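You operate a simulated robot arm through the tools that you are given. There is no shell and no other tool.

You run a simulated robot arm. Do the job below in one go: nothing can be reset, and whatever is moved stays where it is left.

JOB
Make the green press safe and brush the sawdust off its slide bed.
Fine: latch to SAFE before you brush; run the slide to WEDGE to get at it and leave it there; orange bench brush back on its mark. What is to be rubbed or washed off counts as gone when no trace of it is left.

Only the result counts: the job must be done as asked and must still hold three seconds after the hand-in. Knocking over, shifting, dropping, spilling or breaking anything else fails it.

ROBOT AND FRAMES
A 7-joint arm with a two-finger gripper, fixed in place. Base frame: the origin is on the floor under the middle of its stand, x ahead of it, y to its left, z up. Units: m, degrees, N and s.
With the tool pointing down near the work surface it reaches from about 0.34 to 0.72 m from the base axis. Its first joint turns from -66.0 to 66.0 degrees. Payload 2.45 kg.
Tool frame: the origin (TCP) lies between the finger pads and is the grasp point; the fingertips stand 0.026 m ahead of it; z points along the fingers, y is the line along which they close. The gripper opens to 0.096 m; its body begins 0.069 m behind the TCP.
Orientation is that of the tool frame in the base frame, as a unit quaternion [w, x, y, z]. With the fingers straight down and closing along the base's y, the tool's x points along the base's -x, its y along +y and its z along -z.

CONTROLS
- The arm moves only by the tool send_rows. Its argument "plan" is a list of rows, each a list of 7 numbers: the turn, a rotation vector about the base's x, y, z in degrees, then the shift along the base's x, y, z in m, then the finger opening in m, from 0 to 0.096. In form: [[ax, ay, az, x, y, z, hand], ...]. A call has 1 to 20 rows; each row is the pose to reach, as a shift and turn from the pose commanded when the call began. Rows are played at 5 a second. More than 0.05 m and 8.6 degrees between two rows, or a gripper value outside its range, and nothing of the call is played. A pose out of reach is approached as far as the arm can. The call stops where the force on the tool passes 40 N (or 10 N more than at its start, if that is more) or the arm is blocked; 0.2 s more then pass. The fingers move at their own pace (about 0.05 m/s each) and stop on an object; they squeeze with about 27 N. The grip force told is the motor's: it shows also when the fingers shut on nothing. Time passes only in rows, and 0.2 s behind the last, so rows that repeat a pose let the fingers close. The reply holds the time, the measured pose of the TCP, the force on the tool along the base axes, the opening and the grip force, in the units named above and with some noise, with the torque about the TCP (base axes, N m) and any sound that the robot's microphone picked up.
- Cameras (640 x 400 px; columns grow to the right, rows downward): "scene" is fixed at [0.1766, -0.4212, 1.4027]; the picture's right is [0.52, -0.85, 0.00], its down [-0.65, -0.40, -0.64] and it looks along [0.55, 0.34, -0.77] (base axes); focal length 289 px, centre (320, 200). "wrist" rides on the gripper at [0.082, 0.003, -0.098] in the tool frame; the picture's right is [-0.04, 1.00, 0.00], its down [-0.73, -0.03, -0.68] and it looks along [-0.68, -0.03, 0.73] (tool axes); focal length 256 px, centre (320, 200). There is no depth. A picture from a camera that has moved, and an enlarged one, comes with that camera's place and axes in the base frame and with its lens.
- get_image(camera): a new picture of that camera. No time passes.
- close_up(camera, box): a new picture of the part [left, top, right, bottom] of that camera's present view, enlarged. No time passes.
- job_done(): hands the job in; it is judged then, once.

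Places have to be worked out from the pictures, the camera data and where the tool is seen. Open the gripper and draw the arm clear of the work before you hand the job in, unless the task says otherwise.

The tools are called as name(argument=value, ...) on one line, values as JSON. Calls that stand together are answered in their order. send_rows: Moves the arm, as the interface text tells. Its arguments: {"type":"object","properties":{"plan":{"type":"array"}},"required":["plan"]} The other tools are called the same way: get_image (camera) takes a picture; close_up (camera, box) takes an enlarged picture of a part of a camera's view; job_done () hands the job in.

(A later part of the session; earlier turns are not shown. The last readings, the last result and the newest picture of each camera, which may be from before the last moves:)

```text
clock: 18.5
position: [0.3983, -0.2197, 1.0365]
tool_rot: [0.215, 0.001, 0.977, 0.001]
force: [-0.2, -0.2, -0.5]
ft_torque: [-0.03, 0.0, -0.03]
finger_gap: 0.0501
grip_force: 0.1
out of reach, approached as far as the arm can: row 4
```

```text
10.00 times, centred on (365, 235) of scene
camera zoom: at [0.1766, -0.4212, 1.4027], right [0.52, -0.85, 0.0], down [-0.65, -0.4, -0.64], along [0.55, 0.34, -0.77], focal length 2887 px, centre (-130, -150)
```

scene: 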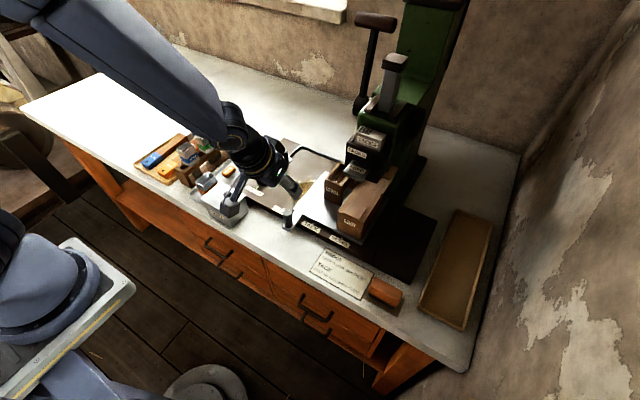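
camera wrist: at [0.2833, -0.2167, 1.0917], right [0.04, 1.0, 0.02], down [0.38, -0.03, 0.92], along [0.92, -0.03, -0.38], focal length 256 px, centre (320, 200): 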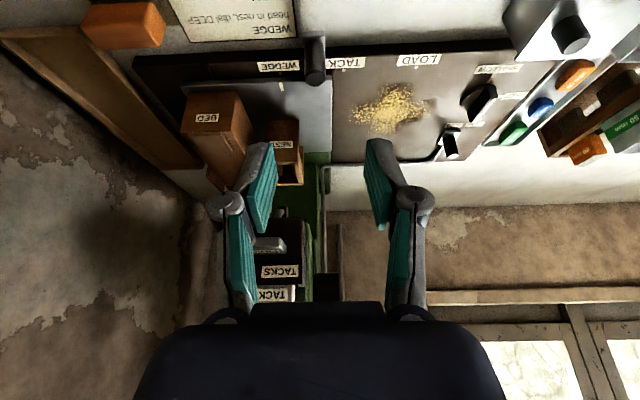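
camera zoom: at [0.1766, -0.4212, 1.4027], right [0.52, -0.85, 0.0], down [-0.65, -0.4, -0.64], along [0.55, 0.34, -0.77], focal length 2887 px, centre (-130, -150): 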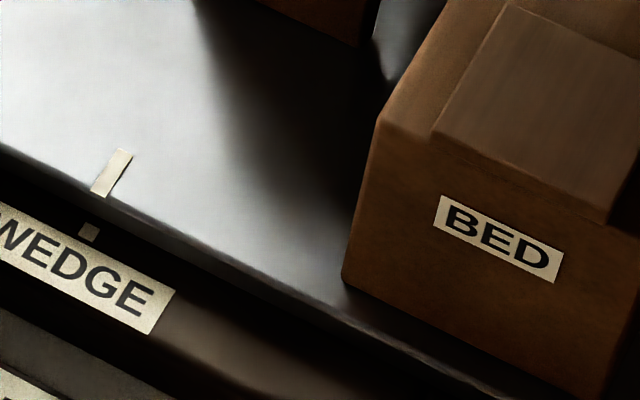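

The slide rests at WEDGE and all the sawdust is exposed (x≈0.55–0.66, y≈-0.18…-0.05). Now the brush: I straighten the hand, then yaw it -90° so the fingers close along x, staying clear of FEED.

send_rows(plan=[[0, 6, 0, 0, 0, 0.01, 0.07], [0, 12, 0, 0, 0, 0.02, 0.09], [0, 18, 0, 0, 0, 0.03, 0.09], [0, 25, 0, 0, 0, 0.04, 0.09], [0, 25, 0, 0, 0, 0.04, 0.09]])

send_rows(plan=[[0, 0, -8, 0, -0.005, 0, 0.09], [0, 0, -16, 0, -0.02, 0, 0.09], [0, 0, -24, 0, -0.04, 0, 0.09], [0, 0, -32, 0, -0.06, 0, 0.09], [0, 0, -40, 0, -0.08, 0, 0.09], [0, 0, -48, 0.0, -0.1, 0, 0.09], [0, 0, -56, 0.01, -0.12, 0, 0.09], [0, 0, -64, 0.02, -0.14, 0, 0.09], [0, 0, -72, 0.03, -0.16, 0, 0.09], [0, 0, -80, 0.04, -0.18, 0, 0.09], [0, 0, -85, 0.05, -0.2, 0, 0.09], [0, 0, -90, 0.05, -0.2, 0, 0.09], [0, 0, -90, 0.05, -0.2, 0, 0.09]])

get_image(camera="wrist")

get_image(camera="scene")

```text
clock: 19.7
position: [0.3993, -0.2212, 1.0786]
tool_rot: [-0.003, 0.001, 1.0, 0.001]
force: [1.0, -0.2, -0.2]
ft_torque: [-0.01, 0.0, -0.03]
finger_gap: 0.0902
grip_force: 0.0
```

```text
clock: 22.5
position: [0.448, -0.4213, 1.0787]
tool_rot: [0.001, 0.708, 0.707, 0.001]
force: [-0.5, -0.3, -1.0]
ft_torque: [-0.07, 0.0, 0.01]
finger_gap: 0.0899
grip_force: 0.0
```

```text
taken
camera wrist: at [0.4521, -0.3396, 1.1766], right [1.0, -0.04, 0.0], down [-0.03, -0.73, 0.68], along [-0.03, -0.68, -0.74], focal length 256 px, centre (320, 200)
```

wrist: 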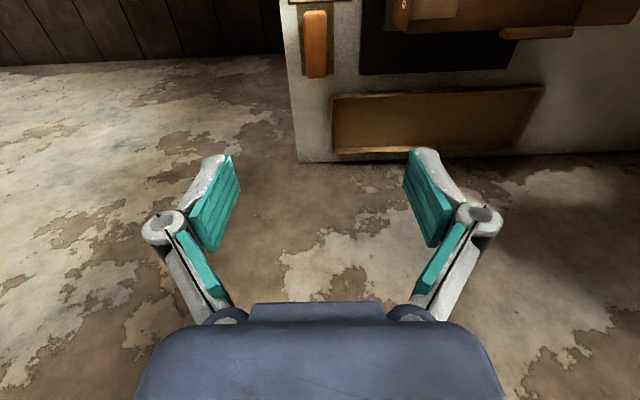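

```text
taken
```

scene: 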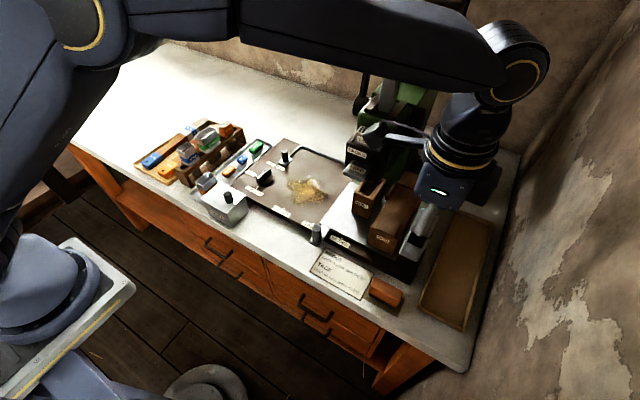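

The brush is visible from above at about (0.443, -0.41). I zoom in for its size, angle and the mark under it.

close_up(camera="wrist", box=[270, 0, 370, 90])

close_up(camera="scene", box=[350, 260, 420, 320])

```text
4.44 times, centred on (320, 45) of wrist
camera zoom: at [0.4521, -0.3396, 1.1766], right [1.0, -0.04, 0.0], down [-0.03, -0.73, 0.68], along [-0.03, -0.68, -0.74], focal length 1138 px, centre (320, 889)
```

zoom: 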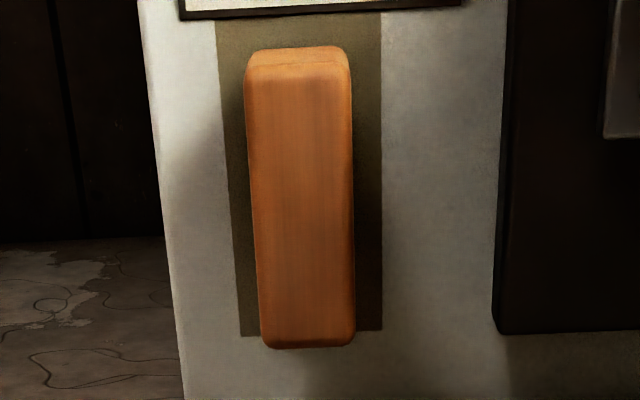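

```text
6.67 times, centred on (385, 290) of scene
camera zoom: at [0.1766, -0.4212, 1.4027], right [0.52, -0.85, 0.0], down [-0.65, -0.4, -0.64], along [0.55, 0.34, -0.77], focal length 1924 px, centre (-113, -400)
```

zoom: 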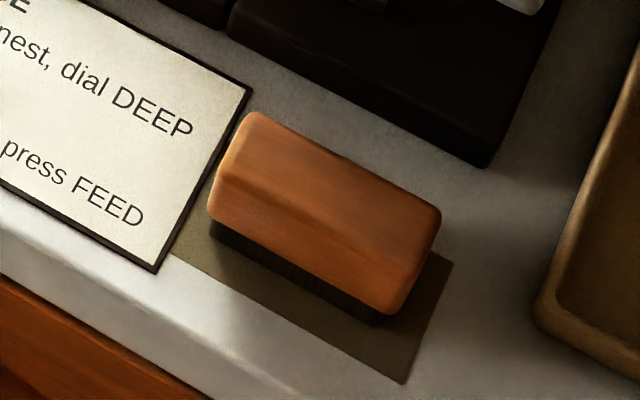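

Brush: top face ≈0.026×0.059 m, centred at (0.4445, -0.413), top z≈0.845, wood down to ≈0.823, bristles below; its mark is centred at about (0.444, -0.414). I lower the hand over it partway and check alignment.

send_rows(plan=[[0, 0, 0, -0.0045, 0.008, -0.03, 0.06], [0, 0, 0, -0.0045, 0.008, -0.07, 0.06], [0, 0, 0, -0.0045, 0.008, -0.11, 0.06], [0, 0, 0, -0.0045, 0.008, -0.15, 0.06], [0, 0, 0, -0.0045, 0.008, -0.18, 0.06], [0, 0, 0, -0.0045, 0.008, -0.18, 0.06]])

get_image(camera="wrist")

close_up(camera="scene", box=[320, 180, 480, 320])

```text
clock: 23.9
position: [0.4421, -0.4115, 0.8978]
tool_rot: [0.001, 0.707, 0.707, 0.001]
force: [-1.0, 0.1, -0.8]
ft_torque: [0.0, -0.01, 0.02]
finger_gap: 0.06
grip_force: 0.1
```

```text
taken
camera wrist: at [0.4469, -0.3311, 0.9958], right [1.0, -0.04, 0.0], down [-0.03, -0.73, 0.68], along [-0.03, -0.68, -0.74], focal length 256 px, centre (320, 200)
```

wrist: 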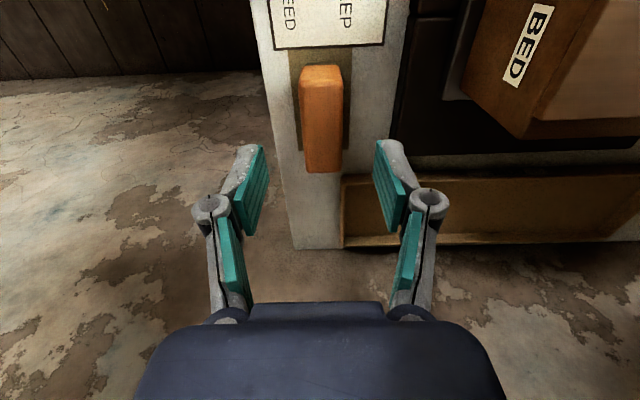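

```text
2.86 times, centred on (400, 250) of scene
camera zoom: at [0.1766, -0.4212, 1.4027], right [0.52, -0.85, 0.0], down [-0.65, -0.4, -0.64], along [0.55, 0.34, -0.77], focal length 825 px, centre (91, 57)
```

zoom: 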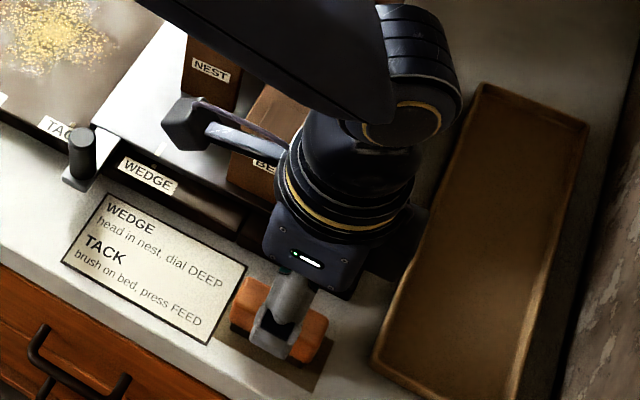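

Alignment holds: brush centred between the fingers. I descend to z≈0.838 (tips ~12 mm above the bench) and close on the wooden block.

send_rows(plan=[[0, 0, 0, 0, -0.001, -0.02, 0.06], [0, 0, 0, 0, -0.001, -0.04, 0.06], [0, 0, 0, 0, -0.001, -0.059, 0.06], [0, 0, 0, 0, -0.001, -0.059, 0.02], [0, 0, 0, 0, -0.001, -0.059, 0.015], [0, 0, 0, 0, -0.001, -0.059, 0.015], [0, 0, 0, 0, -0.001, -0.059, 0.015]])

get_image(camera="wrist")

close_up(camera="scene", box=[320, 180, 480, 320])

```text
clock: 25.5
position: [0.4454, -0.4142, 0.8387]
tool_rot: [0.0, 0.707, 0.707, 0.001]
force: [-0.1, -0.2, -0.7]
ft_torque: [-0.01, 0.03, 0.02]
finger_gap: 0.0248
grip_force: 26.9
```

```text
taken
camera wrist: at [0.4481, -0.3325, 0.9364], right [1.0, -0.04, 0.0], down [-0.03, -0.74, 0.68], along [-0.03, -0.68, -0.74], focal length 256 px, centre (320, 200)
```

wrist: 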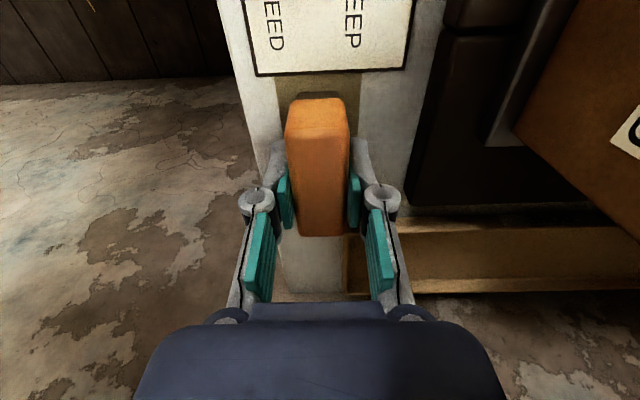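

```text
2.86 times, centred on (400, 250) of scene
camera zoom: at [0.1766, -0.4212, 1.4027], right [0.52, -0.85, 0.0], down [-0.65, -0.4, -0.64], along [0.55, 0.34, -0.77], focal length 825 px, centre (91, 57)
```

zoom: 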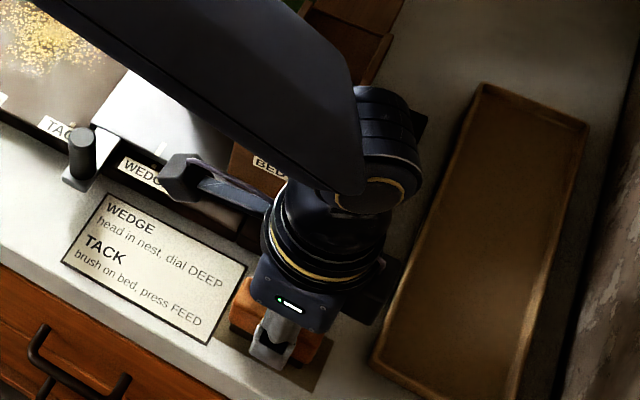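

The brush is gripped (gap 0.025). I lift it and carry it round in front of the FEED pad (x≈0.40) and then over the bed, hand kept level.

send_rows(plan=[[0, 0, 0, 0, 0, 0.03, 0.015], [0, 0, 0, 0, 0, 0.07, 0.015], [0, 0, 0, 0, 0, 0.11, 0.015], [0, 0, 0, -0.02, 0.03, 0.11, 0.015], [0, 0, 0, -0.045, 0.06, 0.11, 0.015], [0, 0, 0, -0.045, 0.1, 0.11, 0.015], [0, 0, 0, -0.045, 0.14, 0.11, 0.015], [0, 0, 0, -0.045, 0.18, 0.11, 0.015], [0, 0, 0, -0.045, 0.22, 0.11, 0.015], [0, 0, 0, -0.045, 0.26, 0.11, 0.015], [0, 0, 0, -0.045, 0.3, 0.11, 0.015], [0, 0, 0, -0.01, 0.31, 0.11, 0.015], [0, 0, 0, 0.03, 0.32, 0.11, 0.015], [0, 0, 0, 0.07, 0.33, 0.11, 0.015], [0, 0, 0, 0.11, 0.33, 0.11, 0.015], [0, 0, 0, 0.11, 0.33, 0.11, 0.015]])

get_image(camera="wrist")

get_image(camera="scene")

```text
clock: 28.9
position: [0.5518, -0.0846, 0.9506]
tool_rot: [0.0, 0.707, 0.707, 0.0]
force: [0.6, 0.7, -0.5]
ft_torque: [-0.03, -0.01, -0.02]
finger_gap: 0.0245
grip_force: 26.8
```

```text
taken
camera wrist: at [0.5558, -0.0025, 1.0479], right [1.0, -0.04, 0.0], down [-0.03, -0.74, 0.68], along [-0.03, -0.68, -0.74], focal length 256 px, centre (320, 200)
```

wrist: 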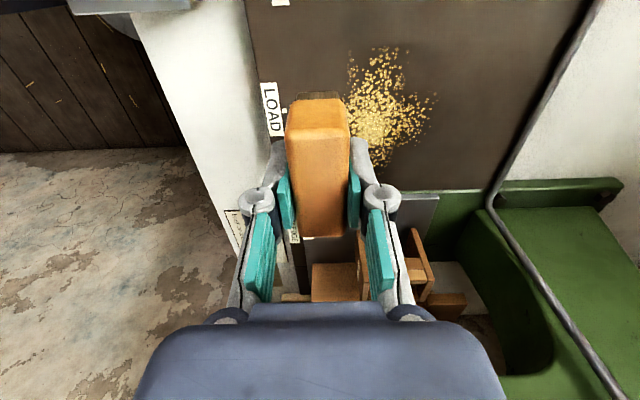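

```text
taken
```

scene: 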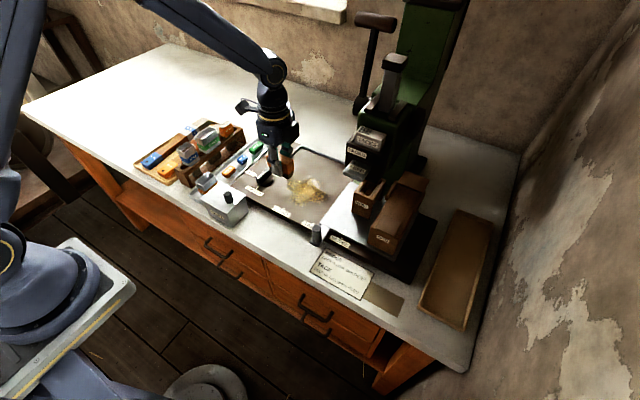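

The brush is over the bed, nothing else moved and the mark is bare. I move to the start of the first lane (x≈0.535, y≈-0.062) and lower to light contact with the bed.

send_rows(plan=[[0, 0, 0, -0.02, 0.022, -0.03, 0.015], [0, 0, 0, -0.02, 0.022, -0.06, 0.015], [0, 0, 0, -0.02, 0.022, -0.08, 0.015], [0, 0, 0, -0.02, 0.022, -0.086, 0.015], [0, 0, 0, -0.02, 0.022, -0.09, 0.015], [0, 0, 0, -0.02, 0.022, -0.092, 0.015]])

get_image(camera="wrist")

close_up(camera="scene", box=[220, 120, 380, 240])

```text
clock: 30.3
position: [0.5337, -0.062, 0.8586]
tool_rot: [0.0, 0.707, 0.708, 0.002]
force: [-5.2, 2.5, 16.8]
ft_torque: [-0.07, 0.2, -0.05]
finger_gap: 0.0245
grip_force: 26.9
```

```text
taken
camera wrist: at [0.5376, 0.02, 0.9564], right [1.0, -0.04, 0.0], down [-0.03, -0.74, 0.68], along [-0.03, -0.68, -0.74], focal length 256 px, centre (320, 200)
```

wrist: 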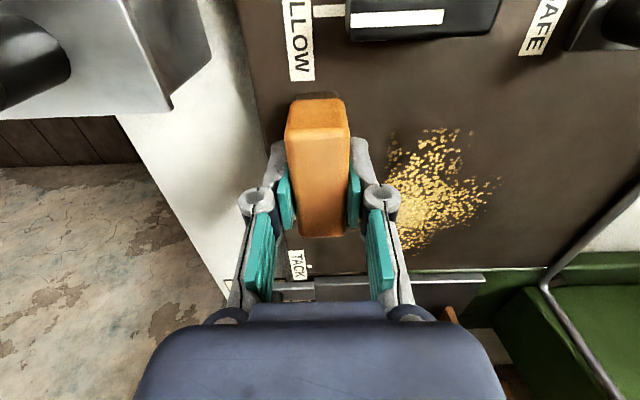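

```text
3.33 times, centred on (300, 180) of scene
camera zoom: at [0.1762, -0.4211, 1.4028], right [0.52, -0.85, 0.0], down [-0.65, -0.4, -0.64], along [0.55, 0.34, -0.77], focal length 962 px, centre (387, 267)
```

zoom: 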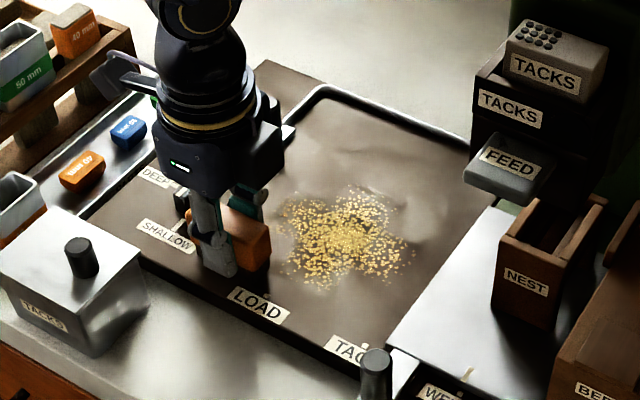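

Contact with 17 N at z≈0.858. I ease off about a millimetre and make the first stroke along +x and back on this lane.

send_rows(plan=[[0, 0, 0, 0.01, 0, 0.001, 0.015], [0, 0, 0, 0.025, 0, 0.001, 0.015], [0, 0, 0, 0.04, 0, 0.001, 0.015], [0, 0, 0, 0.055, 0, 0.001, 0.015], [0, 0, 0, 0.07, 0, 0.001, 0.015], [0, 0, 0, 0.085, 0, 0.001, 0.015], [0, 0, 0, 0.1, 0, 0.001, 0.015], [0, 0, 0, 0.115, 0, 0.001, 0.015], [0, 0, 0, 0.13, 0, 0.001, 0.015], [0, 0, 0, 0.13, 0, 0.001, 0.015]])

get_image(camera="wrist")

close_up(camera="scene", box=[220, 120, 380, 240])

```text
clock: 32.5
position: [0.6649, -0.0618, 0.8575]
tool_rot: [0.001, 0.708, 0.706, 0.001]
force: [-0.2, 0.6, -0.6]
ft_torque: [-0.01, 0.01, 0.01]
finger_gap: 0.0249
grip_force: 27.2
```

```text
taken
camera wrist: at [0.6681, 0.0195, 0.9564], right [1.0, -0.04, 0.0], down [-0.03, -0.73, 0.68], along [-0.03, -0.68, -0.74], focal length 256 px, centre (320, 200)
```

wrist: 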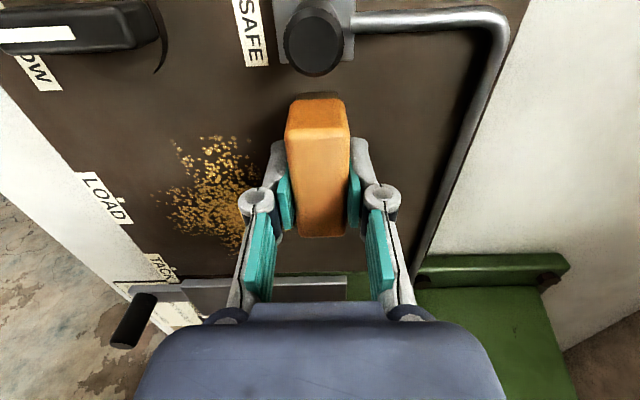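

```text
3.33 times, centred on (300, 180) of scene
camera zoom: at [0.1766, -0.4212, 1.4027], right [0.52, -0.85, 0.0], down [-0.65, -0.4, -0.64], along [0.55, 0.34, -0.77], focal length 962 px, centre (387, 267)
```

zoom: 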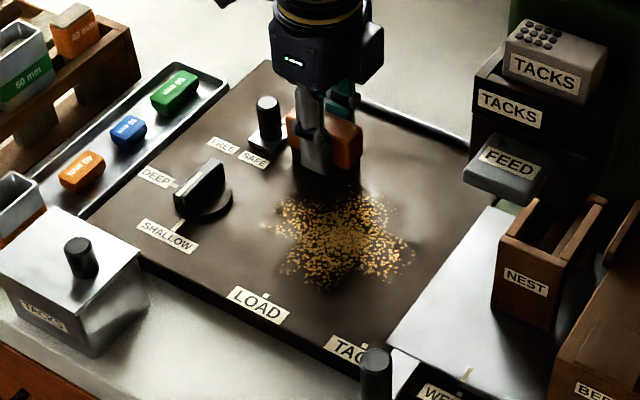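

The force reads ~0 N, so that stroke barely touched. I lower ~1.5 mm here and sweep back with real contact.

send_rows(plan=[[0, 0, 0, 0, 0, -0.001, 0.015], [0, 0, 0, 0, 0, -0.002, 0.015], [0, 0, 0, 0, 0, -0.002, 0.015]])

```text
clock: 33.3
position: [0.6654, -0.0626, 0.8582]
tool_rot: [0.001, 0.707, 0.707, 0.002]
force: [-8.7, -0.8, 28.0]
ft_torque: [0.08, 0.25, -0.03]
finger_gap: 0.0248
grip_force: 26.5
```

28 N at this height — stiff contact (~14 N/mm). I raise 1 mm (≈12–14 N) and sweep back along -x.

send_rows(plan=[[0, 0, 0, -0.004, 0, 0.001, 0.015], [0, 0, 0, -0.016, 0, 0.001, 0.015], [0, 0, 0, -0.028, 0, 0.001, 0.015], [0, 0, 0, -0.04, 0, 0.001, 0.015], [0, 0, 0, -0.052, 0, 0.001, 0.015], [0, 0, 0, -0.064, 0, 0.001, 0.015], [0, 0, 0, -0.076, 0, 0.001, 0.015], [0, 0, 0, -0.088, 0, 0.001, 0.015], [0, 0, 0, -0.1, 0, 0.001, 0.015], [0, 0, 0, -0.112, 0, 0.001, 0.015], [0, 0, 0, -0.124, 0, 0.001, 0.015], [0, 0, 0, -0.124, 0, 0.001, 0.015]])

get_image(camera="wrist")

close_up(camera="scene", box=[220, 120, 380, 240])

```text
clock: 35.9
position: [0.5416, -0.0625, 0.8584]
tool_rot: [0.001, 0.707, 0.707, 0.003]
force: [9.5, -0.9, 22.0]
ft_torque: [-0.02, -0.3, 0.03]
finger_gap: 0.0248
grip_force: 26.5
```

```text
taken
camera wrist: at [0.5449, 0.02, 0.9557], right [1.0, -0.04, 0.01], down [-0.03, -0.73, 0.68], along [-0.02, -0.68, -0.74], focal length 256 px, centre (320, 200)
```

wrist: 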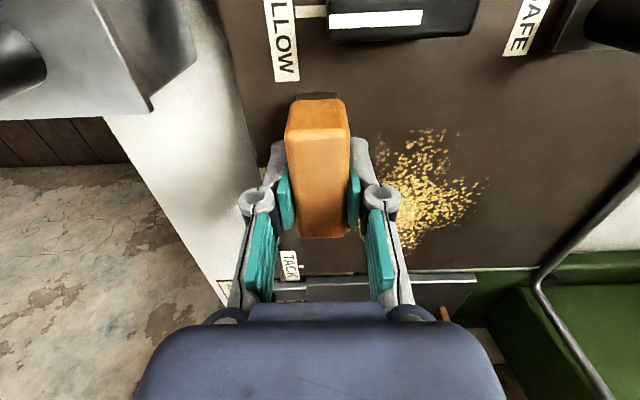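

```text
3.33 times, centred on (300, 180) of scene
camera zoom: at [0.1764, -0.4212, 1.4027], right [0.52, -0.85, 0.0], down [-0.65, -0.4, -0.64], along [0.55, 0.34, -0.77], focal length 962 px, centre (387, 267)
```

zoom: 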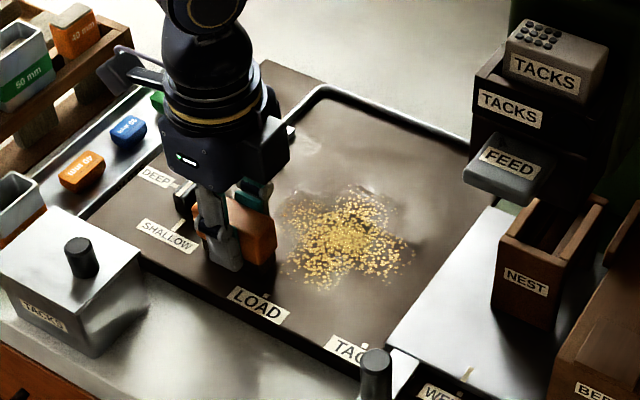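

I enlarge the swept part to judge how much one pass takes off.

close_up(camera="wrist", box=[340, 100, 520, 270])

close_up(camera="scene", box=[275, 155, 335, 200])

```text
2.35 times, centred on (430, 185) of wrist
camera zoom: at [0.5449, 0.02, 0.9557], right [1.0, -0.04, 0.01], down [-0.03, -0.73, 0.68], along [-0.02, -0.68, -0.74], focal length 602 px, centre (61, 235)
```

zoom: 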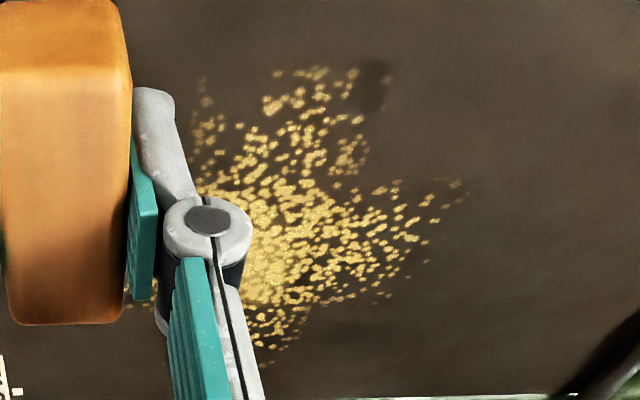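

```text
8.89 times, centred on (305, 178) of scene
camera zoom: at [0.1764, -0.4212, 1.4027], right [0.52, -0.85, 0.0], down [-0.65, -0.4, -0.64], along [0.55, 0.34, -0.77], focal length 2566 px, centre (453, 400)
```

zoom: 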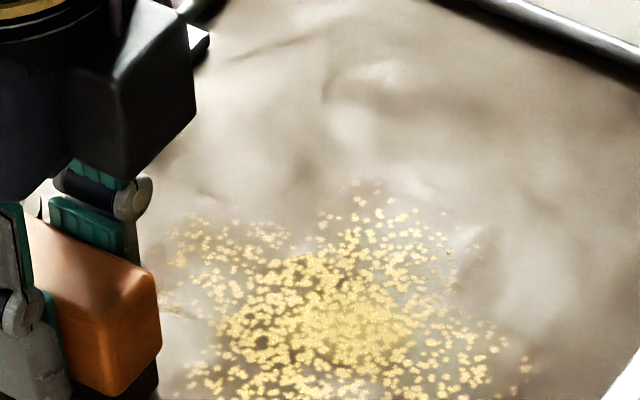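

Grains in the lane look thinner but not gone, so it takes several strokes. I run a forward-and-back pair on the same lane and compare.

send_rows(plan=[[0, 0, 0, 0.012, 0, 0, 0.015], [0, 0, 0, 0.026, 0, 0, 0.015], [0, 0, 0, 0.04, 0, 0, 0.015], [0, 0, 0, 0.054, 0, 0, 0.015], [0, 0, 0, 0.068, 0, 0, 0.015], [0, 0, 0, 0.082, 0, 0, 0.015], [0, 0, 0, 0.096, 0, 0, 0.015], [0, 0, 0, 0.11, 0, 0, 0.015], [0, 0, 0, 0.12, 0, 0, 0.015], [0, 0, 0, 0.108, 0, 0, 0.015], [0, 0, 0, 0.094, 0, 0, 0.015], [0, 0, 0, 0.08, 0, 0, 0.015], [0, 0, 0, 0.066, 0, 0, 0.015], [0, 0, 0, 0.052, 0, 0, 0.015], [0, 0, 0, 0.038, 0, 0, 0.015], [0, 0, 0, 0.024, 0, 0, 0.015], [0, 0, 0, 0.01, 0, 0, 0.015], [0, 0, 0, 0.0, 0, 0, 0.015], [0, 0, 0, 0.0, 0, 0, 0.015]])

close_up(camera="wrist", box=[340, 100, 520, 270])

close_up(camera="scene", box=[275, 155, 335, 200])

```text
clock: 39.9
position: [0.5418, -0.0639, 0.8569]
tool_rot: [0.0, 0.707, 0.707, 0.002]
force: [-0.7, -0.7, -0.9]
ft_torque: [0.01, -0.03, -0.01]
finger_gap: 0.0249
grip_force: 27.1
```

```text
2.35 times, centred on (430, 185) of wrist
camera zoom: at [0.5446, 0.0186, 0.9552], right [1.0, -0.04, 0.0], down [-0.03, -0.73, 0.68], along [-0.03, -0.68, -0.74], focal length 602 px, centre (61, 235)
```

zoom: 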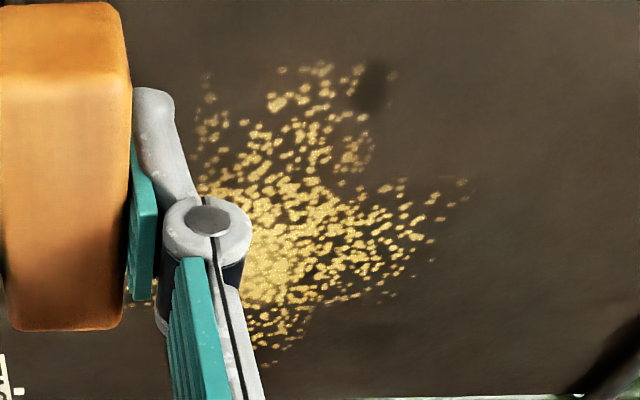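

```text
8.89 times, centred on (305, 178) of scene
camera zoom: at [0.1766, -0.4212, 1.4027], right [0.52, -0.85, 0.0], down [-0.65, -0.4, -0.64], along [0.55, 0.34, -0.77], focal length 2566 px, centre (453, 400)
```

zoom: 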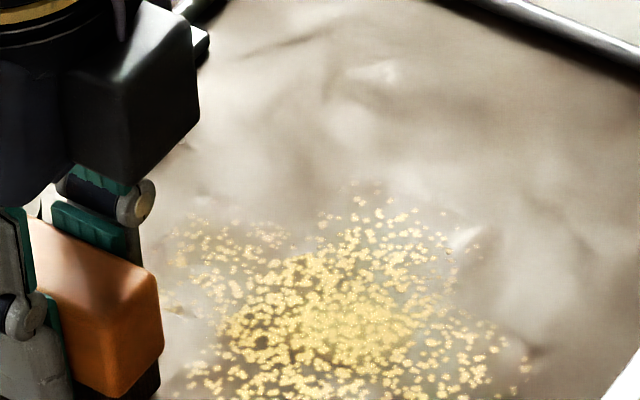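

The end force is back to ~0 N: under pressure the brush crept up a little in the grip, so contact was lost part of the way. I press again to a modest force right over the thinner sawdust and make a short stroke there, to see the effect clearly.

send_rows(plan=[[0, 0, 0, 0.012, 0, -0.0005, 0.01], [0, 0, 0, 0.026, 0, -0.001, 0.01], [0, 0, 0, 0.04, 0, -0.0015, 0.01], [0, 0, 0, 0.04, 0, -0.0015, 0.01]])

send_rows(plan=[[0, 0, 0, 0.01, 0, 0, 0.01], [0, 0, 0, 0.02, 0, 0, 0.01], [0, 0, 0, 0.03, 0, 0, 0.01], [0, 0, 0, 0.04, 0, 0, 0.01], [0, 0, 0, 0.05, 0, 0, 0.01]])

send_rows(plan=[[0, 0, 0, -0.01, 0, 0, 0.01], [0, 0, 0, -0.02, 0, 0, 0.01], [0, 0, 0, -0.03, 0, 0, 0.01], [0, 0, 0, -0.04, 0, 0, 0.01], [0, 0, 0, -0.05, 0, 0, 0.01]])

get_image(camera="wrist")

close_up(camera="scene", box=[275, 155, 335, 200])

```text
clock: 40.9
position: [0.5816, -0.0625, 0.8556]
tool_rot: [0.001, 0.707, 0.707, 0.001]
force: [0.8, 0.1, -0.4]
ft_torque: [-0.01, -0.02, -0.05]
finger_gap: 0.0246
grip_force: 27.2
```

```text
clock: 42.1
position: [0.6289, -0.0626, 0.8571]
tool_rot: [0.001, 0.708, 0.706, 0.001]
force: [0.0, -0.2, -1.1]
ft_torque: [0.03, 0.01, 0.01]
finger_gap: 0.0246
grip_force: 26.8
```

```text
clock: 43.3
position: [0.5795, -0.0616, 0.8565]
tool_rot: [0.0, 0.708, 0.707, 0.001]
force: [0.6, 0.0, -0.8]
ft_torque: [-0.02, -0.01, -0.02]
finger_gap: 0.0245
grip_force: 27.3
```

```text
taken
camera wrist: at [0.5839, 0.0201, 0.9543], right [1.0, -0.04, 0.0], down [-0.03, -0.73, 0.68], along [-0.03, -0.68, -0.74], focal length 256 px, centre (320, 200)
```

wrist: 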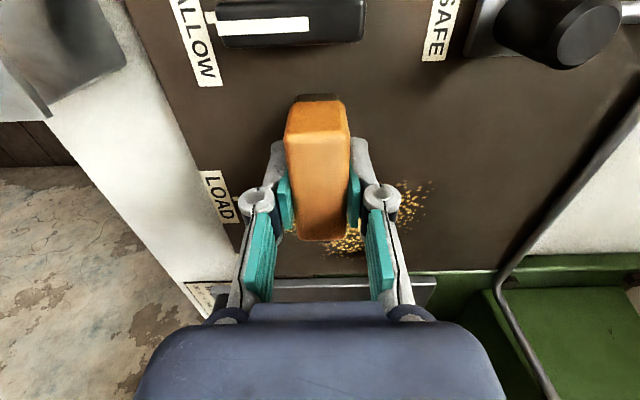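

```text
8.89 times, centred on (305, 178) of scene
camera zoom: at [0.1766, -0.4212, 1.4027], right [0.52, -0.85, 0.0], down [-0.65, -0.4, -0.64], along [0.55, 0.34, -0.77], focal length 2566 px, centre (453, 400)
```

zoom: 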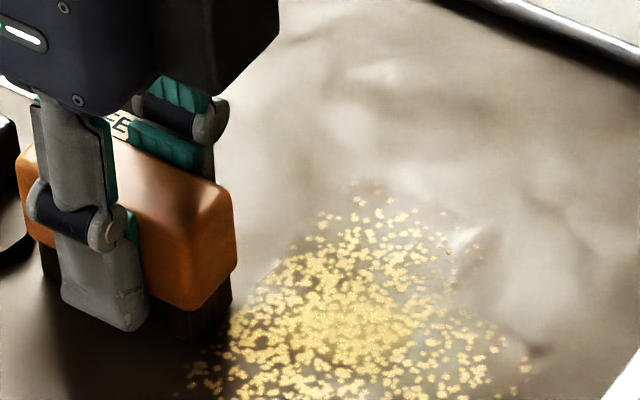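

The brush has slid up slightly in the grip (its top is nearer the camera), so contact is now lower; grains in the lane did get fainter where contact was real. I lower in half-millimetre steps to find contact again.

send_rows(plan=[[0, 0, 0, 0, 0, -0.0005, 0.01], [0, 0, 0, 0, 0, -0.001, 0.01]])

send_rows(plan=[[0, 0, 0, 0, 0, -0.0005, 0.01], [0, 0, 0, 0, 0, -0.001, 0.01]])

```text
clock: 43.9
position: [0.5808, -0.0618, 0.8554]
tool_rot: [0.001, 0.707, 0.707, 0.002]
force: [-5.8, 1.4, 15.4]
ft_torque: [0.13, 0.22, -0.01]
finger_gap: 0.0247
grip_force: 26.9
```

```text
clock: 44.5
position: [0.5804, -0.0613, 0.8534]
tool_rot: [0.001, 0.708, 0.706, 0.002]
force: [-8.2, 2.5, 28.0]
ft_torque: [0.06, 0.23, 0.0]
finger_gap: 0.0248
grip_force: 26.8
```

At cmd z≈0.8536 it reads 15 N, one more mm gives 28 N. I back up 1.2 mm to ~12 N and stroke +x, checking the force at the end.

send_rows(plan=[[0, 0, 0, 0.008, 0, 0.001, 0.01], [0, 0, 0, 0.02, 0, 0.0012, 0.01], [0, 0, 0, 0.032, 0, 0.0012, 0.01], [0, 0, 0, 0.044, 0, 0.0012, 0.01], [0, 0, 0, 0.056, 0, 0.0012, 0.01], [0, 0, 0, 0.068, 0, 0.0012, 0.01], [0, 0, 0, 0.08, 0, 0.0012, 0.01]])

close_up(camera="wrist", box=[120, 80, 340, 290])

close_up(camera="scene", box=[275, 155, 335, 200])

```text
clock: 46.1
position: [0.6606, -0.0611, 0.8554]
tool_rot: [0.0, 0.707, 0.707, 0.001]
force: [-0.3, -0.4, -0.9]
ft_torque: [-0.03, 0.04, 0.01]
finger_gap: 0.0245
grip_force: 27.2
```

```text
1.90 times, centred on (230, 185) of wrist
camera zoom: at [0.6644, 0.0196, 0.9539], right [1.0, -0.04, 0.0], down [-0.03, -0.73, 0.68], along [-0.03, -0.68, -0.74], focal length 488 px, centre (491, 229)
```

zoom: 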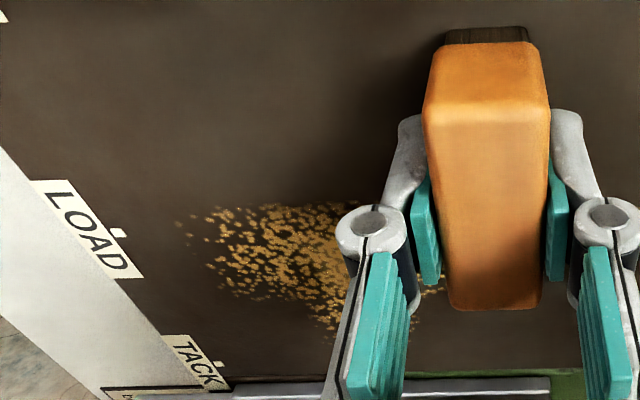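

```text
8.89 times, centred on (305, 178) of scene
camera zoom: at [0.1766, -0.4212, 1.4027], right [0.52, -0.85, 0.0], down [-0.65, -0.4, -0.64], along [0.55, 0.34, -0.77], focal length 2566 px, centre (453, 400)
```

zoom: 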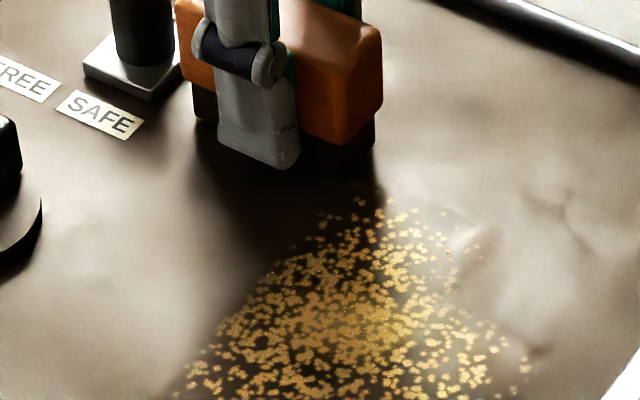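

Lane 1 is completely clean now, down to a straight edge at y≈-0.09. I shift to lane 2 (y≈-0.106) at the far end and re-establish contact.

send_rows(plan=[[0, 0, 0, 0.002, -0.005, 0.004, 0.01], [0, 0, 0, 0.002, -0.025, 0.004, 0.01], [0, 0, 0, 0.002, -0.044, 0.004, 0.01], [0, 0, 0, 0.002, -0.044, 0.001, 0.01], [0, 0, 0, 0.002, -0.044, -0.001, 0.01], [0, 0, 0, 0.002, -0.044, -0.001, 0.01]])

close_up(camera="scene", box=[220, 60, 440, 220])

```text
clock: 47.5
position: [0.6632, -0.106, 0.8545]
tool_rot: [0.0, 0.707, 0.707, 0.002]
force: [0.5, 0.0, -1.1]
ft_torque: [0.0, -0.04, 0.01]
finger_gap: 0.0242
grip_force: 26.8
```

```text
2.50 times, centred on (330, 140) of scene
camera zoom: at [0.1766, -0.4212, 1.4027], right [0.52, -0.85, 0.0], down [-0.65, -0.4, -0.64], along [0.55, 0.34, -0.77], focal length 722 px, centre (295, 350)
```

zoom: 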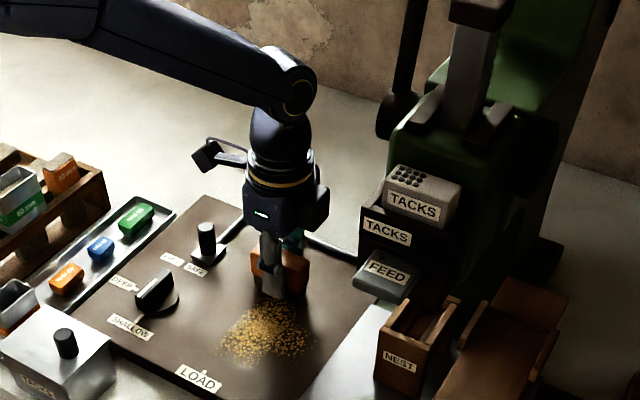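

Clear of the lever and press head; no contact yet at this height. I lower another millimetre.

send_rows(plan=[[0, 0, 0, 0, 0, -0.0005, 0.01], [0, 0, 0, 0, 0, -0.001, 0.01]])

```text
clock: 48.1
position: [0.6628, -0.1042, 0.8538]
tool_rot: [0.001, 0.707, 0.707, 0.002]
force: [-2.8, 1.6, 10.8]
ft_torque: [0.01, 0.1, 0.03]
finger_gap: 0.0246
grip_force: 27.5
```

10.8 N – good. Stroke along -x on lane 2.

send_rows(plan=[[0, 0, 0, -0.006, 0, 0, 0.01], [0, 0, 0, -0.018, 0, 0, 0.01], [0, 0, 0, -0.03, 0, 0, 0.01], [0, 0, 0, -0.042, 0, 0, 0.01], [0, 0, 0, -0.054, 0, 0, 0.01], [0, 0, 0, -0.066, 0, 0, 0.01], [0, 0, 0, -0.078, 0, 0, 0.01], [0, 0, 0, -0.09, 0, 0, 0.01], [0, 0, 0, -0.102, 0, 0, 0.01], [0, 0, 0, -0.114, 0, 0, 0.01], [0, 0, 0, -0.126, 0, 0, 0.01]])

get_image(camera="wrist")

close_up(camera="scene", box=[275, 155, 345, 205])

```text
clock: 50.5
position: [0.5376, -0.107, 0.8536]
tool_rot: [0.002, 0.707, 0.707, 0.003]
force: [11.1, -0.7, 25.0]
ft_torque: [-0.07, -0.28, 0.01]
finger_gap: 0.0247
grip_force: 27.2
```

```text
taken
camera wrist: at [0.5407, -0.0245, 0.9517], right [1.0, -0.04, 0.01], down [-0.03, -0.73, 0.68], along [-0.02, -0.68, -0.73], focal length 256 px, centre (320, 200)
```

wrist: 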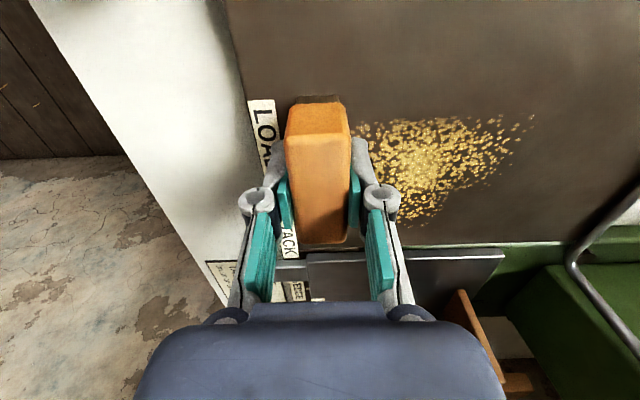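

```text
8.00 times, centred on (310, 180) of scene
camera zoom: at [0.1764, -0.4211, 1.4028], right [0.52, -0.85, 0.0], down [-0.65, -0.4, -0.64], along [0.55, 0.34, -0.77], focal length 2309 px, centre (400, 360)
```

zoom: 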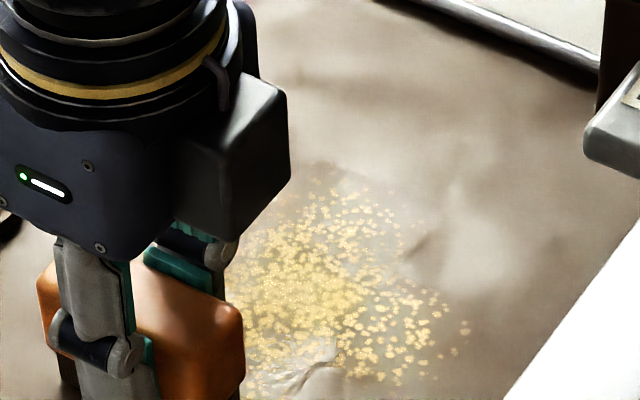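

Lane 2 is fading; the force grows to 25 N toward small x, so I compensate the height slightly along the stroke. Stroke back +x.

send_rows(plan=[[0, 0, 0, 0.006, 0, 0.0006, 0.01], [0, 0, 0, 0.018, 0, 0.0006, 0.01], [0, 0, 0, 0.03, 0, 0.0005, 0.01], [0, 0, 0, 0.042, 0, 0.0004, 0.01], [0, 0, 0, 0.054, 0, 0.0003, 0.01], [0, 0, 0, 0.066, 0, 0.0002, 0.01], [0, 0, 0, 0.078, 0, 0.0001, 0.01], [0, 0, 0, 0.09, 0, 0, 0.01], [0, 0, 0, 0.102, 0, 0, 0.01], [0, 0, 0, 0.114, 0, 0, 0.01], [0, 0, 0, 0.126, 0, 0, 0.01]])

get_image(camera="wrist")

close_up(camera="scene", box=[275, 155, 345, 205])

```text
clock: 52.9
position: [0.6618, -0.1054, 0.8543]
tool_rot: [0.0, 0.708, 0.706, 0.001]
force: [0.4, -0.7, -0.9]
ft_torque: [-0.01, -0.02, 0.0]
finger_gap: 0.0247
grip_force: 26.9
```

```text
taken
camera wrist: at [0.6657, -0.0249, 0.9516], right [1.0, -0.04, 0.0], down [-0.03, -0.73, 0.68], along [-0.03, -0.68, -0.74], focal length 256 px, centre (320, 200)
```

wrist: 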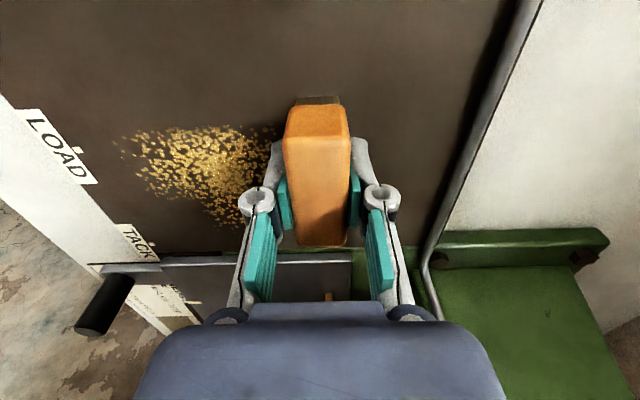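

```text
8.00 times, centred on (310, 180) of scene
camera zoom: at [0.1766, -0.4212, 1.4027], right [0.52, -0.85, 0.0], down [-0.65, -0.4, -0.64], along [0.55, 0.34, -0.77], focal length 2309 px, centre (400, 360)
```

zoom: 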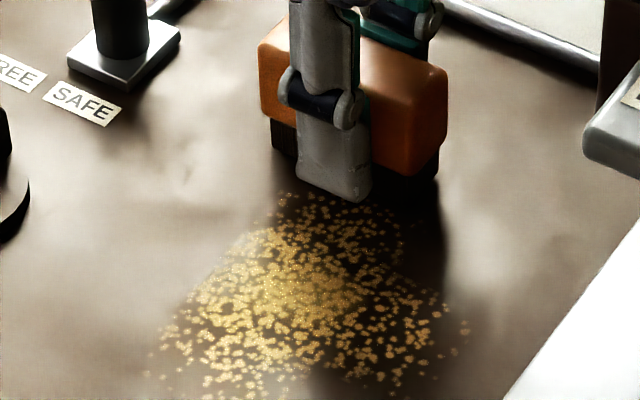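

No force at the far end again. I press down ~0.8 mm here and stroke -x with a slight rise toward the near end.

send_rows(plan=[[0, 0, 0, 0, 0, -0.0008, 0.01], [0, 0, 0, -0.004, 0, -0.001, 0.01], [0, 0, 0, -0.014, 0, -0.001, 0.01], [0, 0, 0, -0.026, 0, -0.001, 0.01], [0, 0, 0, -0.038, 0, -0.0009, 0.01], [0, 0, 0, -0.05, 0, -0.0008, 0.01], [0, 0, 0, -0.062, 0, -0.0007, 0.01], [0, 0, 0, -0.074, 0, -0.0006, 0.01], [0, 0, 0, -0.086, 0, -0.0005, 0.01], [0, 0, 0, -0.098, 0, -0.0004, 0.01], [0, 0, 0, -0.11, 0, -0.0003, 0.01], [0, 0, 0, -0.122, 0, -0.0002, 0.01]])

get_image(camera="wrist")

close_up(camera="scene", box=[275, 155, 345, 205])

```text
clock: 55.5
position: [0.5403, -0.1052, 0.8532]
tool_rot: [0.0, 0.707, 0.707, 0.001]
force: [-0.6, 0.5, -1.2]
ft_torque: [-0.01, -0.02, -0.04]
finger_gap: 0.0244
grip_force: 26.9
```

```text
taken
camera wrist: at [0.5442, -0.0244, 0.9513], right [1.0, -0.04, 0.0], down [-0.03, -0.73, 0.68], along [-0.03, -0.68, -0.74], focal length 256 px, centre (320, 200)
```

wrist: 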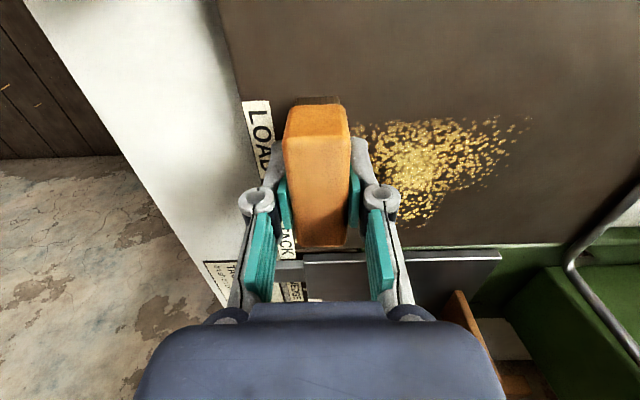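

```text
8.00 times, centred on (310, 180) of scene
camera zoom: at [0.1766, -0.4212, 1.4027], right [0.52, -0.85, 0.0], down [-0.65, -0.4, -0.64], along [0.55, 0.34, -0.77], focal length 2309 px, centre (400, 360)
```

zoom: 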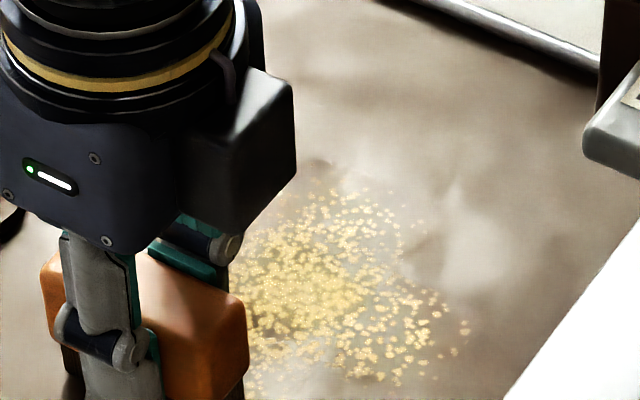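

Contact was lost with that rise. I lower in small steps here at the near end until it presses again, then stroke +x at constant height.

send_rows(plan=[[0, 0, 0, 0, 0, -0.0005, 0.01], [0, 0, 0, 0, 0, -0.0008, 0.01]])

```text
clock: 56.1
position: [0.5404, -0.1051, 0.8528]
tool_rot: [0.0, 0.707, 0.707, 0.001]
force: [0.5, 0.3, -0.4]
ft_torque: [0.0, 0.01, 0.02]
finger_gap: 0.0244
grip_force: 26.9
```

send_rows(plan=[[0, 0, 0, 0, 0, -0.0005, 0.01], [0, 0, 0, 0, 0, -0.0008, 0.01]])

```text
clock: 56.7
position: [0.5408, -0.1053, 0.8523]
tool_rot: [0.001, 0.707, 0.707, 0.001]
force: [-2.3, 2.0, 9.9]
ft_torque: [0.18, 0.14, -0.01]
finger_gap: 0.0246
grip_force: 26.9
```

9.9 N. Now the +x stroke, split in halves so I can watch the force.

send_rows(plan=[[0, 0, 0, 0.01, 0, 0, 0.01], [0, 0, 0, 0.022, 0, 0, 0.01], [0, 0, 0, 0.034, 0, 0, 0.01], [0, 0, 0, 0.046, 0, 0, 0.01], [0, 0, 0, 0.058, 0, 0, 0.01]])

```text
clock: 57.9
position: [0.5979, -0.1052, 0.8523]
tool_rot: [0.001, 0.707, 0.708, 0.002]
force: [-6.5, -0.2, 18.6]
ft_torque: [0.09, 0.16, 0.07]
finger_gap: 0.0248
grip_force: 26.8
```

18.6 N at mid-stroke. I raise by 0.4 mm and finish the stroke to the far end.

send_rows(plan=[[0, 0, 0, 0.012, 0, 0.0004, 0.01], [0, 0, 0, 0.024, 0, 0.0004, 0.01], [0, 0, 0, 0.036, 0, 0.0004, 0.01], [0, 0, 0, 0.048, 0, 0.0004, 0.01], [0, 0, 0, 0.06, 0, 0.0004, 0.01], [0, 0, 0, 0.068, 0, 0.0004, 0.01]])

get_image(camera="wrist")

close_up(camera="scene", box=[275, 155, 345, 205])

```text
clock: 59.3
position: [0.6655, -0.1059, 0.852]
tool_rot: [-0.001, 0.708, 0.706, 0.001]
force: [-4.3, 0.9, 8.7]
ft_torque: [0.0, 0.07, 0.0]
finger_gap: 0.0245
grip_force: 28.1
```

```text
taken
camera wrist: at [0.6697, -0.0244, 0.9498], right [1.0, -0.04, 0.0], down [-0.03, -0.73, 0.68], along [-0.03, -0.68, -0.74], focal length 256 px, centre (320, 200)
```

wrist: 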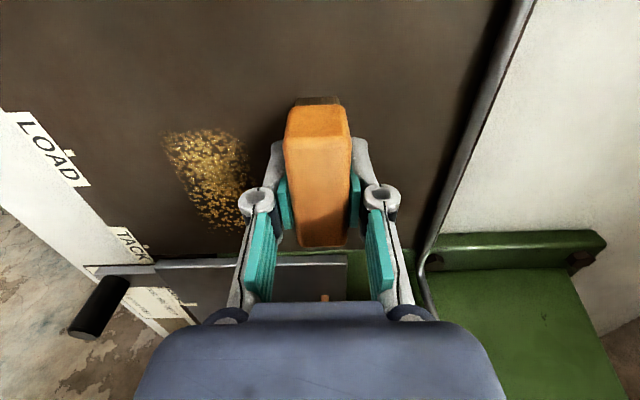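

```text
8.00 times, centred on (310, 180) of scene
camera zoom: at [0.1763, -0.4212, 1.4027], right [0.52, -0.85, 0.0], down [-0.65, -0.4, -0.64], along [0.55, 0.34, -0.77], focal length 2309 px, centre (400, 360)
```

zoom: 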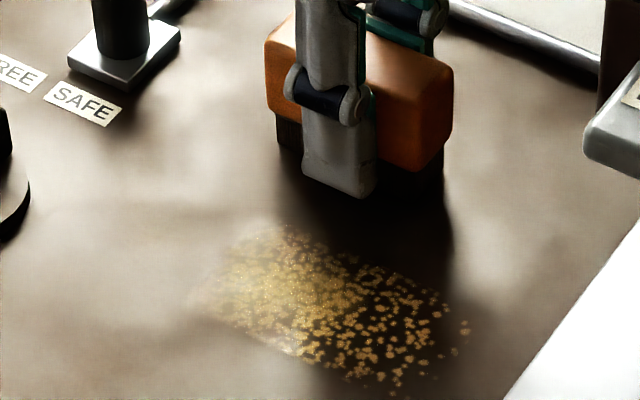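

Much of lane 2 is now gone; the middle is nearly there. Stroke back along -x at this height, in two halves.

send_rows(plan=[[0, 0, 0, -0.006, 0, 0, 0.01], [0, 0, 0, -0.018, 0, 0, 0.01], [0, 0, 0, -0.03, 0, 0, 0.01], [0, 0, 0, -0.042, 0, 0, 0.01], [0, 0, 0, -0.054, 0, 0, 0.01], [0, 0, 0, -0.066, 0, 0, 0.01]])

```text
clock: 60.7
position: [0.5988, -0.106, 0.8524]
tool_rot: [0.0, 0.707, 0.707, 0.002]
force: [-0.4, -0.1, 1.1]
ft_torque: [-0.05, -0.01, 0.0]
finger_gap: 0.0245
grip_force: 27.1
```

Weak contact (1 N). I lower 0.8 mm and work back and forth over the remaining middle part.

send_rows(plan=[[0, 0, 0, -0.004, 0, -0.0006, 0.01], [0, 0, 0, -0.014, 0, -0.0009, 0.01], [0, 0, 0, -0.026, 0, -0.0009, 0.01], [0, 0, 0, -0.038, 0, -0.0009, 0.01], [0, 0, 0, -0.05, 0, -0.0009, 0.01]])

```text
clock: 61.9
position: [0.5501, -0.1055, 0.8511]
tool_rot: [0.001, 0.707, 0.707, 0.002]
force: [2.4, -0.2, 6.0]
ft_torque: [0.05, -0.06, -0.03]
finger_gap: 0.0248
grip_force: 27.7
```

send_rows(plan=[[0, 0, 0, 0.01, 0, -0.0003, 0.01], [0, 0, 0, 0.022, 0, -0.0003, 0.01], [0, 0, 0, 0.034, 0, -0.0003, 0.01], [0, 0, 0, 0.046, 0, -0.0003, 0.01], [0, 0, 0, 0.058, 0, -0.0003, 0.01], [0, 0, 0, 0.07, 0, -0.0003, 0.01], [0, 0, 0, 0.082, 0, -0.0003, 0.01], [0, 0, 0, 0.094, 0, -0.0003, 0.01]])

get_image(camera="wrist")

close_up(camera="scene", box=[275, 155, 345, 205])

```text
clock: 63.7
position: [0.6449, -0.1049, 0.8501]
tool_rot: [0.001, 0.708, 0.706, 0.001]
force: [-4.5, 0.7, 9.5]
ft_torque: [-0.01, 0.04, 0.01]
finger_gap: 0.0243
grip_force: 27.2
```

```text
taken
camera wrist: at [0.6485, -0.0241, 0.9489], right [1.0, -0.04, 0.0], down [-0.03, -0.74, 0.68], along [-0.03, -0.68, -0.74], focal length 256 px, centre (320, 200)
```

wrist: 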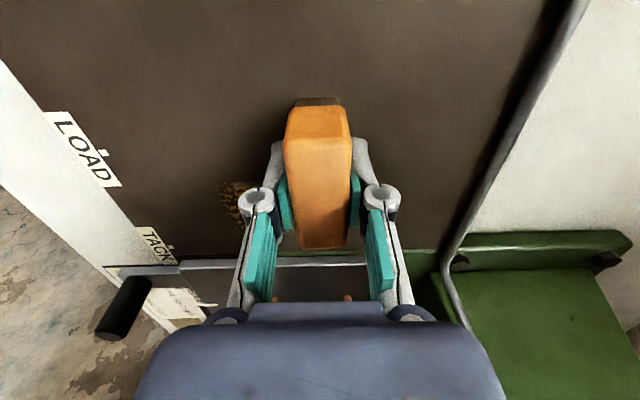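

```text
8.00 times, centred on (310, 180) of scene
camera zoom: at [0.1763, -0.4211, 1.4028], right [0.52, -0.85, 0.0], down [-0.65, -0.4, -0.64], along [0.55, 0.34, -0.77], focal length 2309 px, centre (400, 360)
```

zoom: 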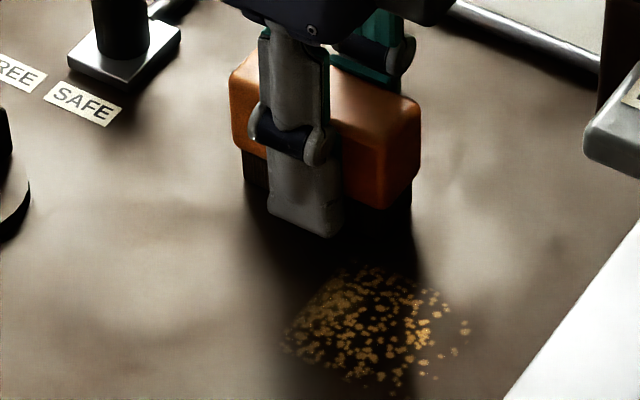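

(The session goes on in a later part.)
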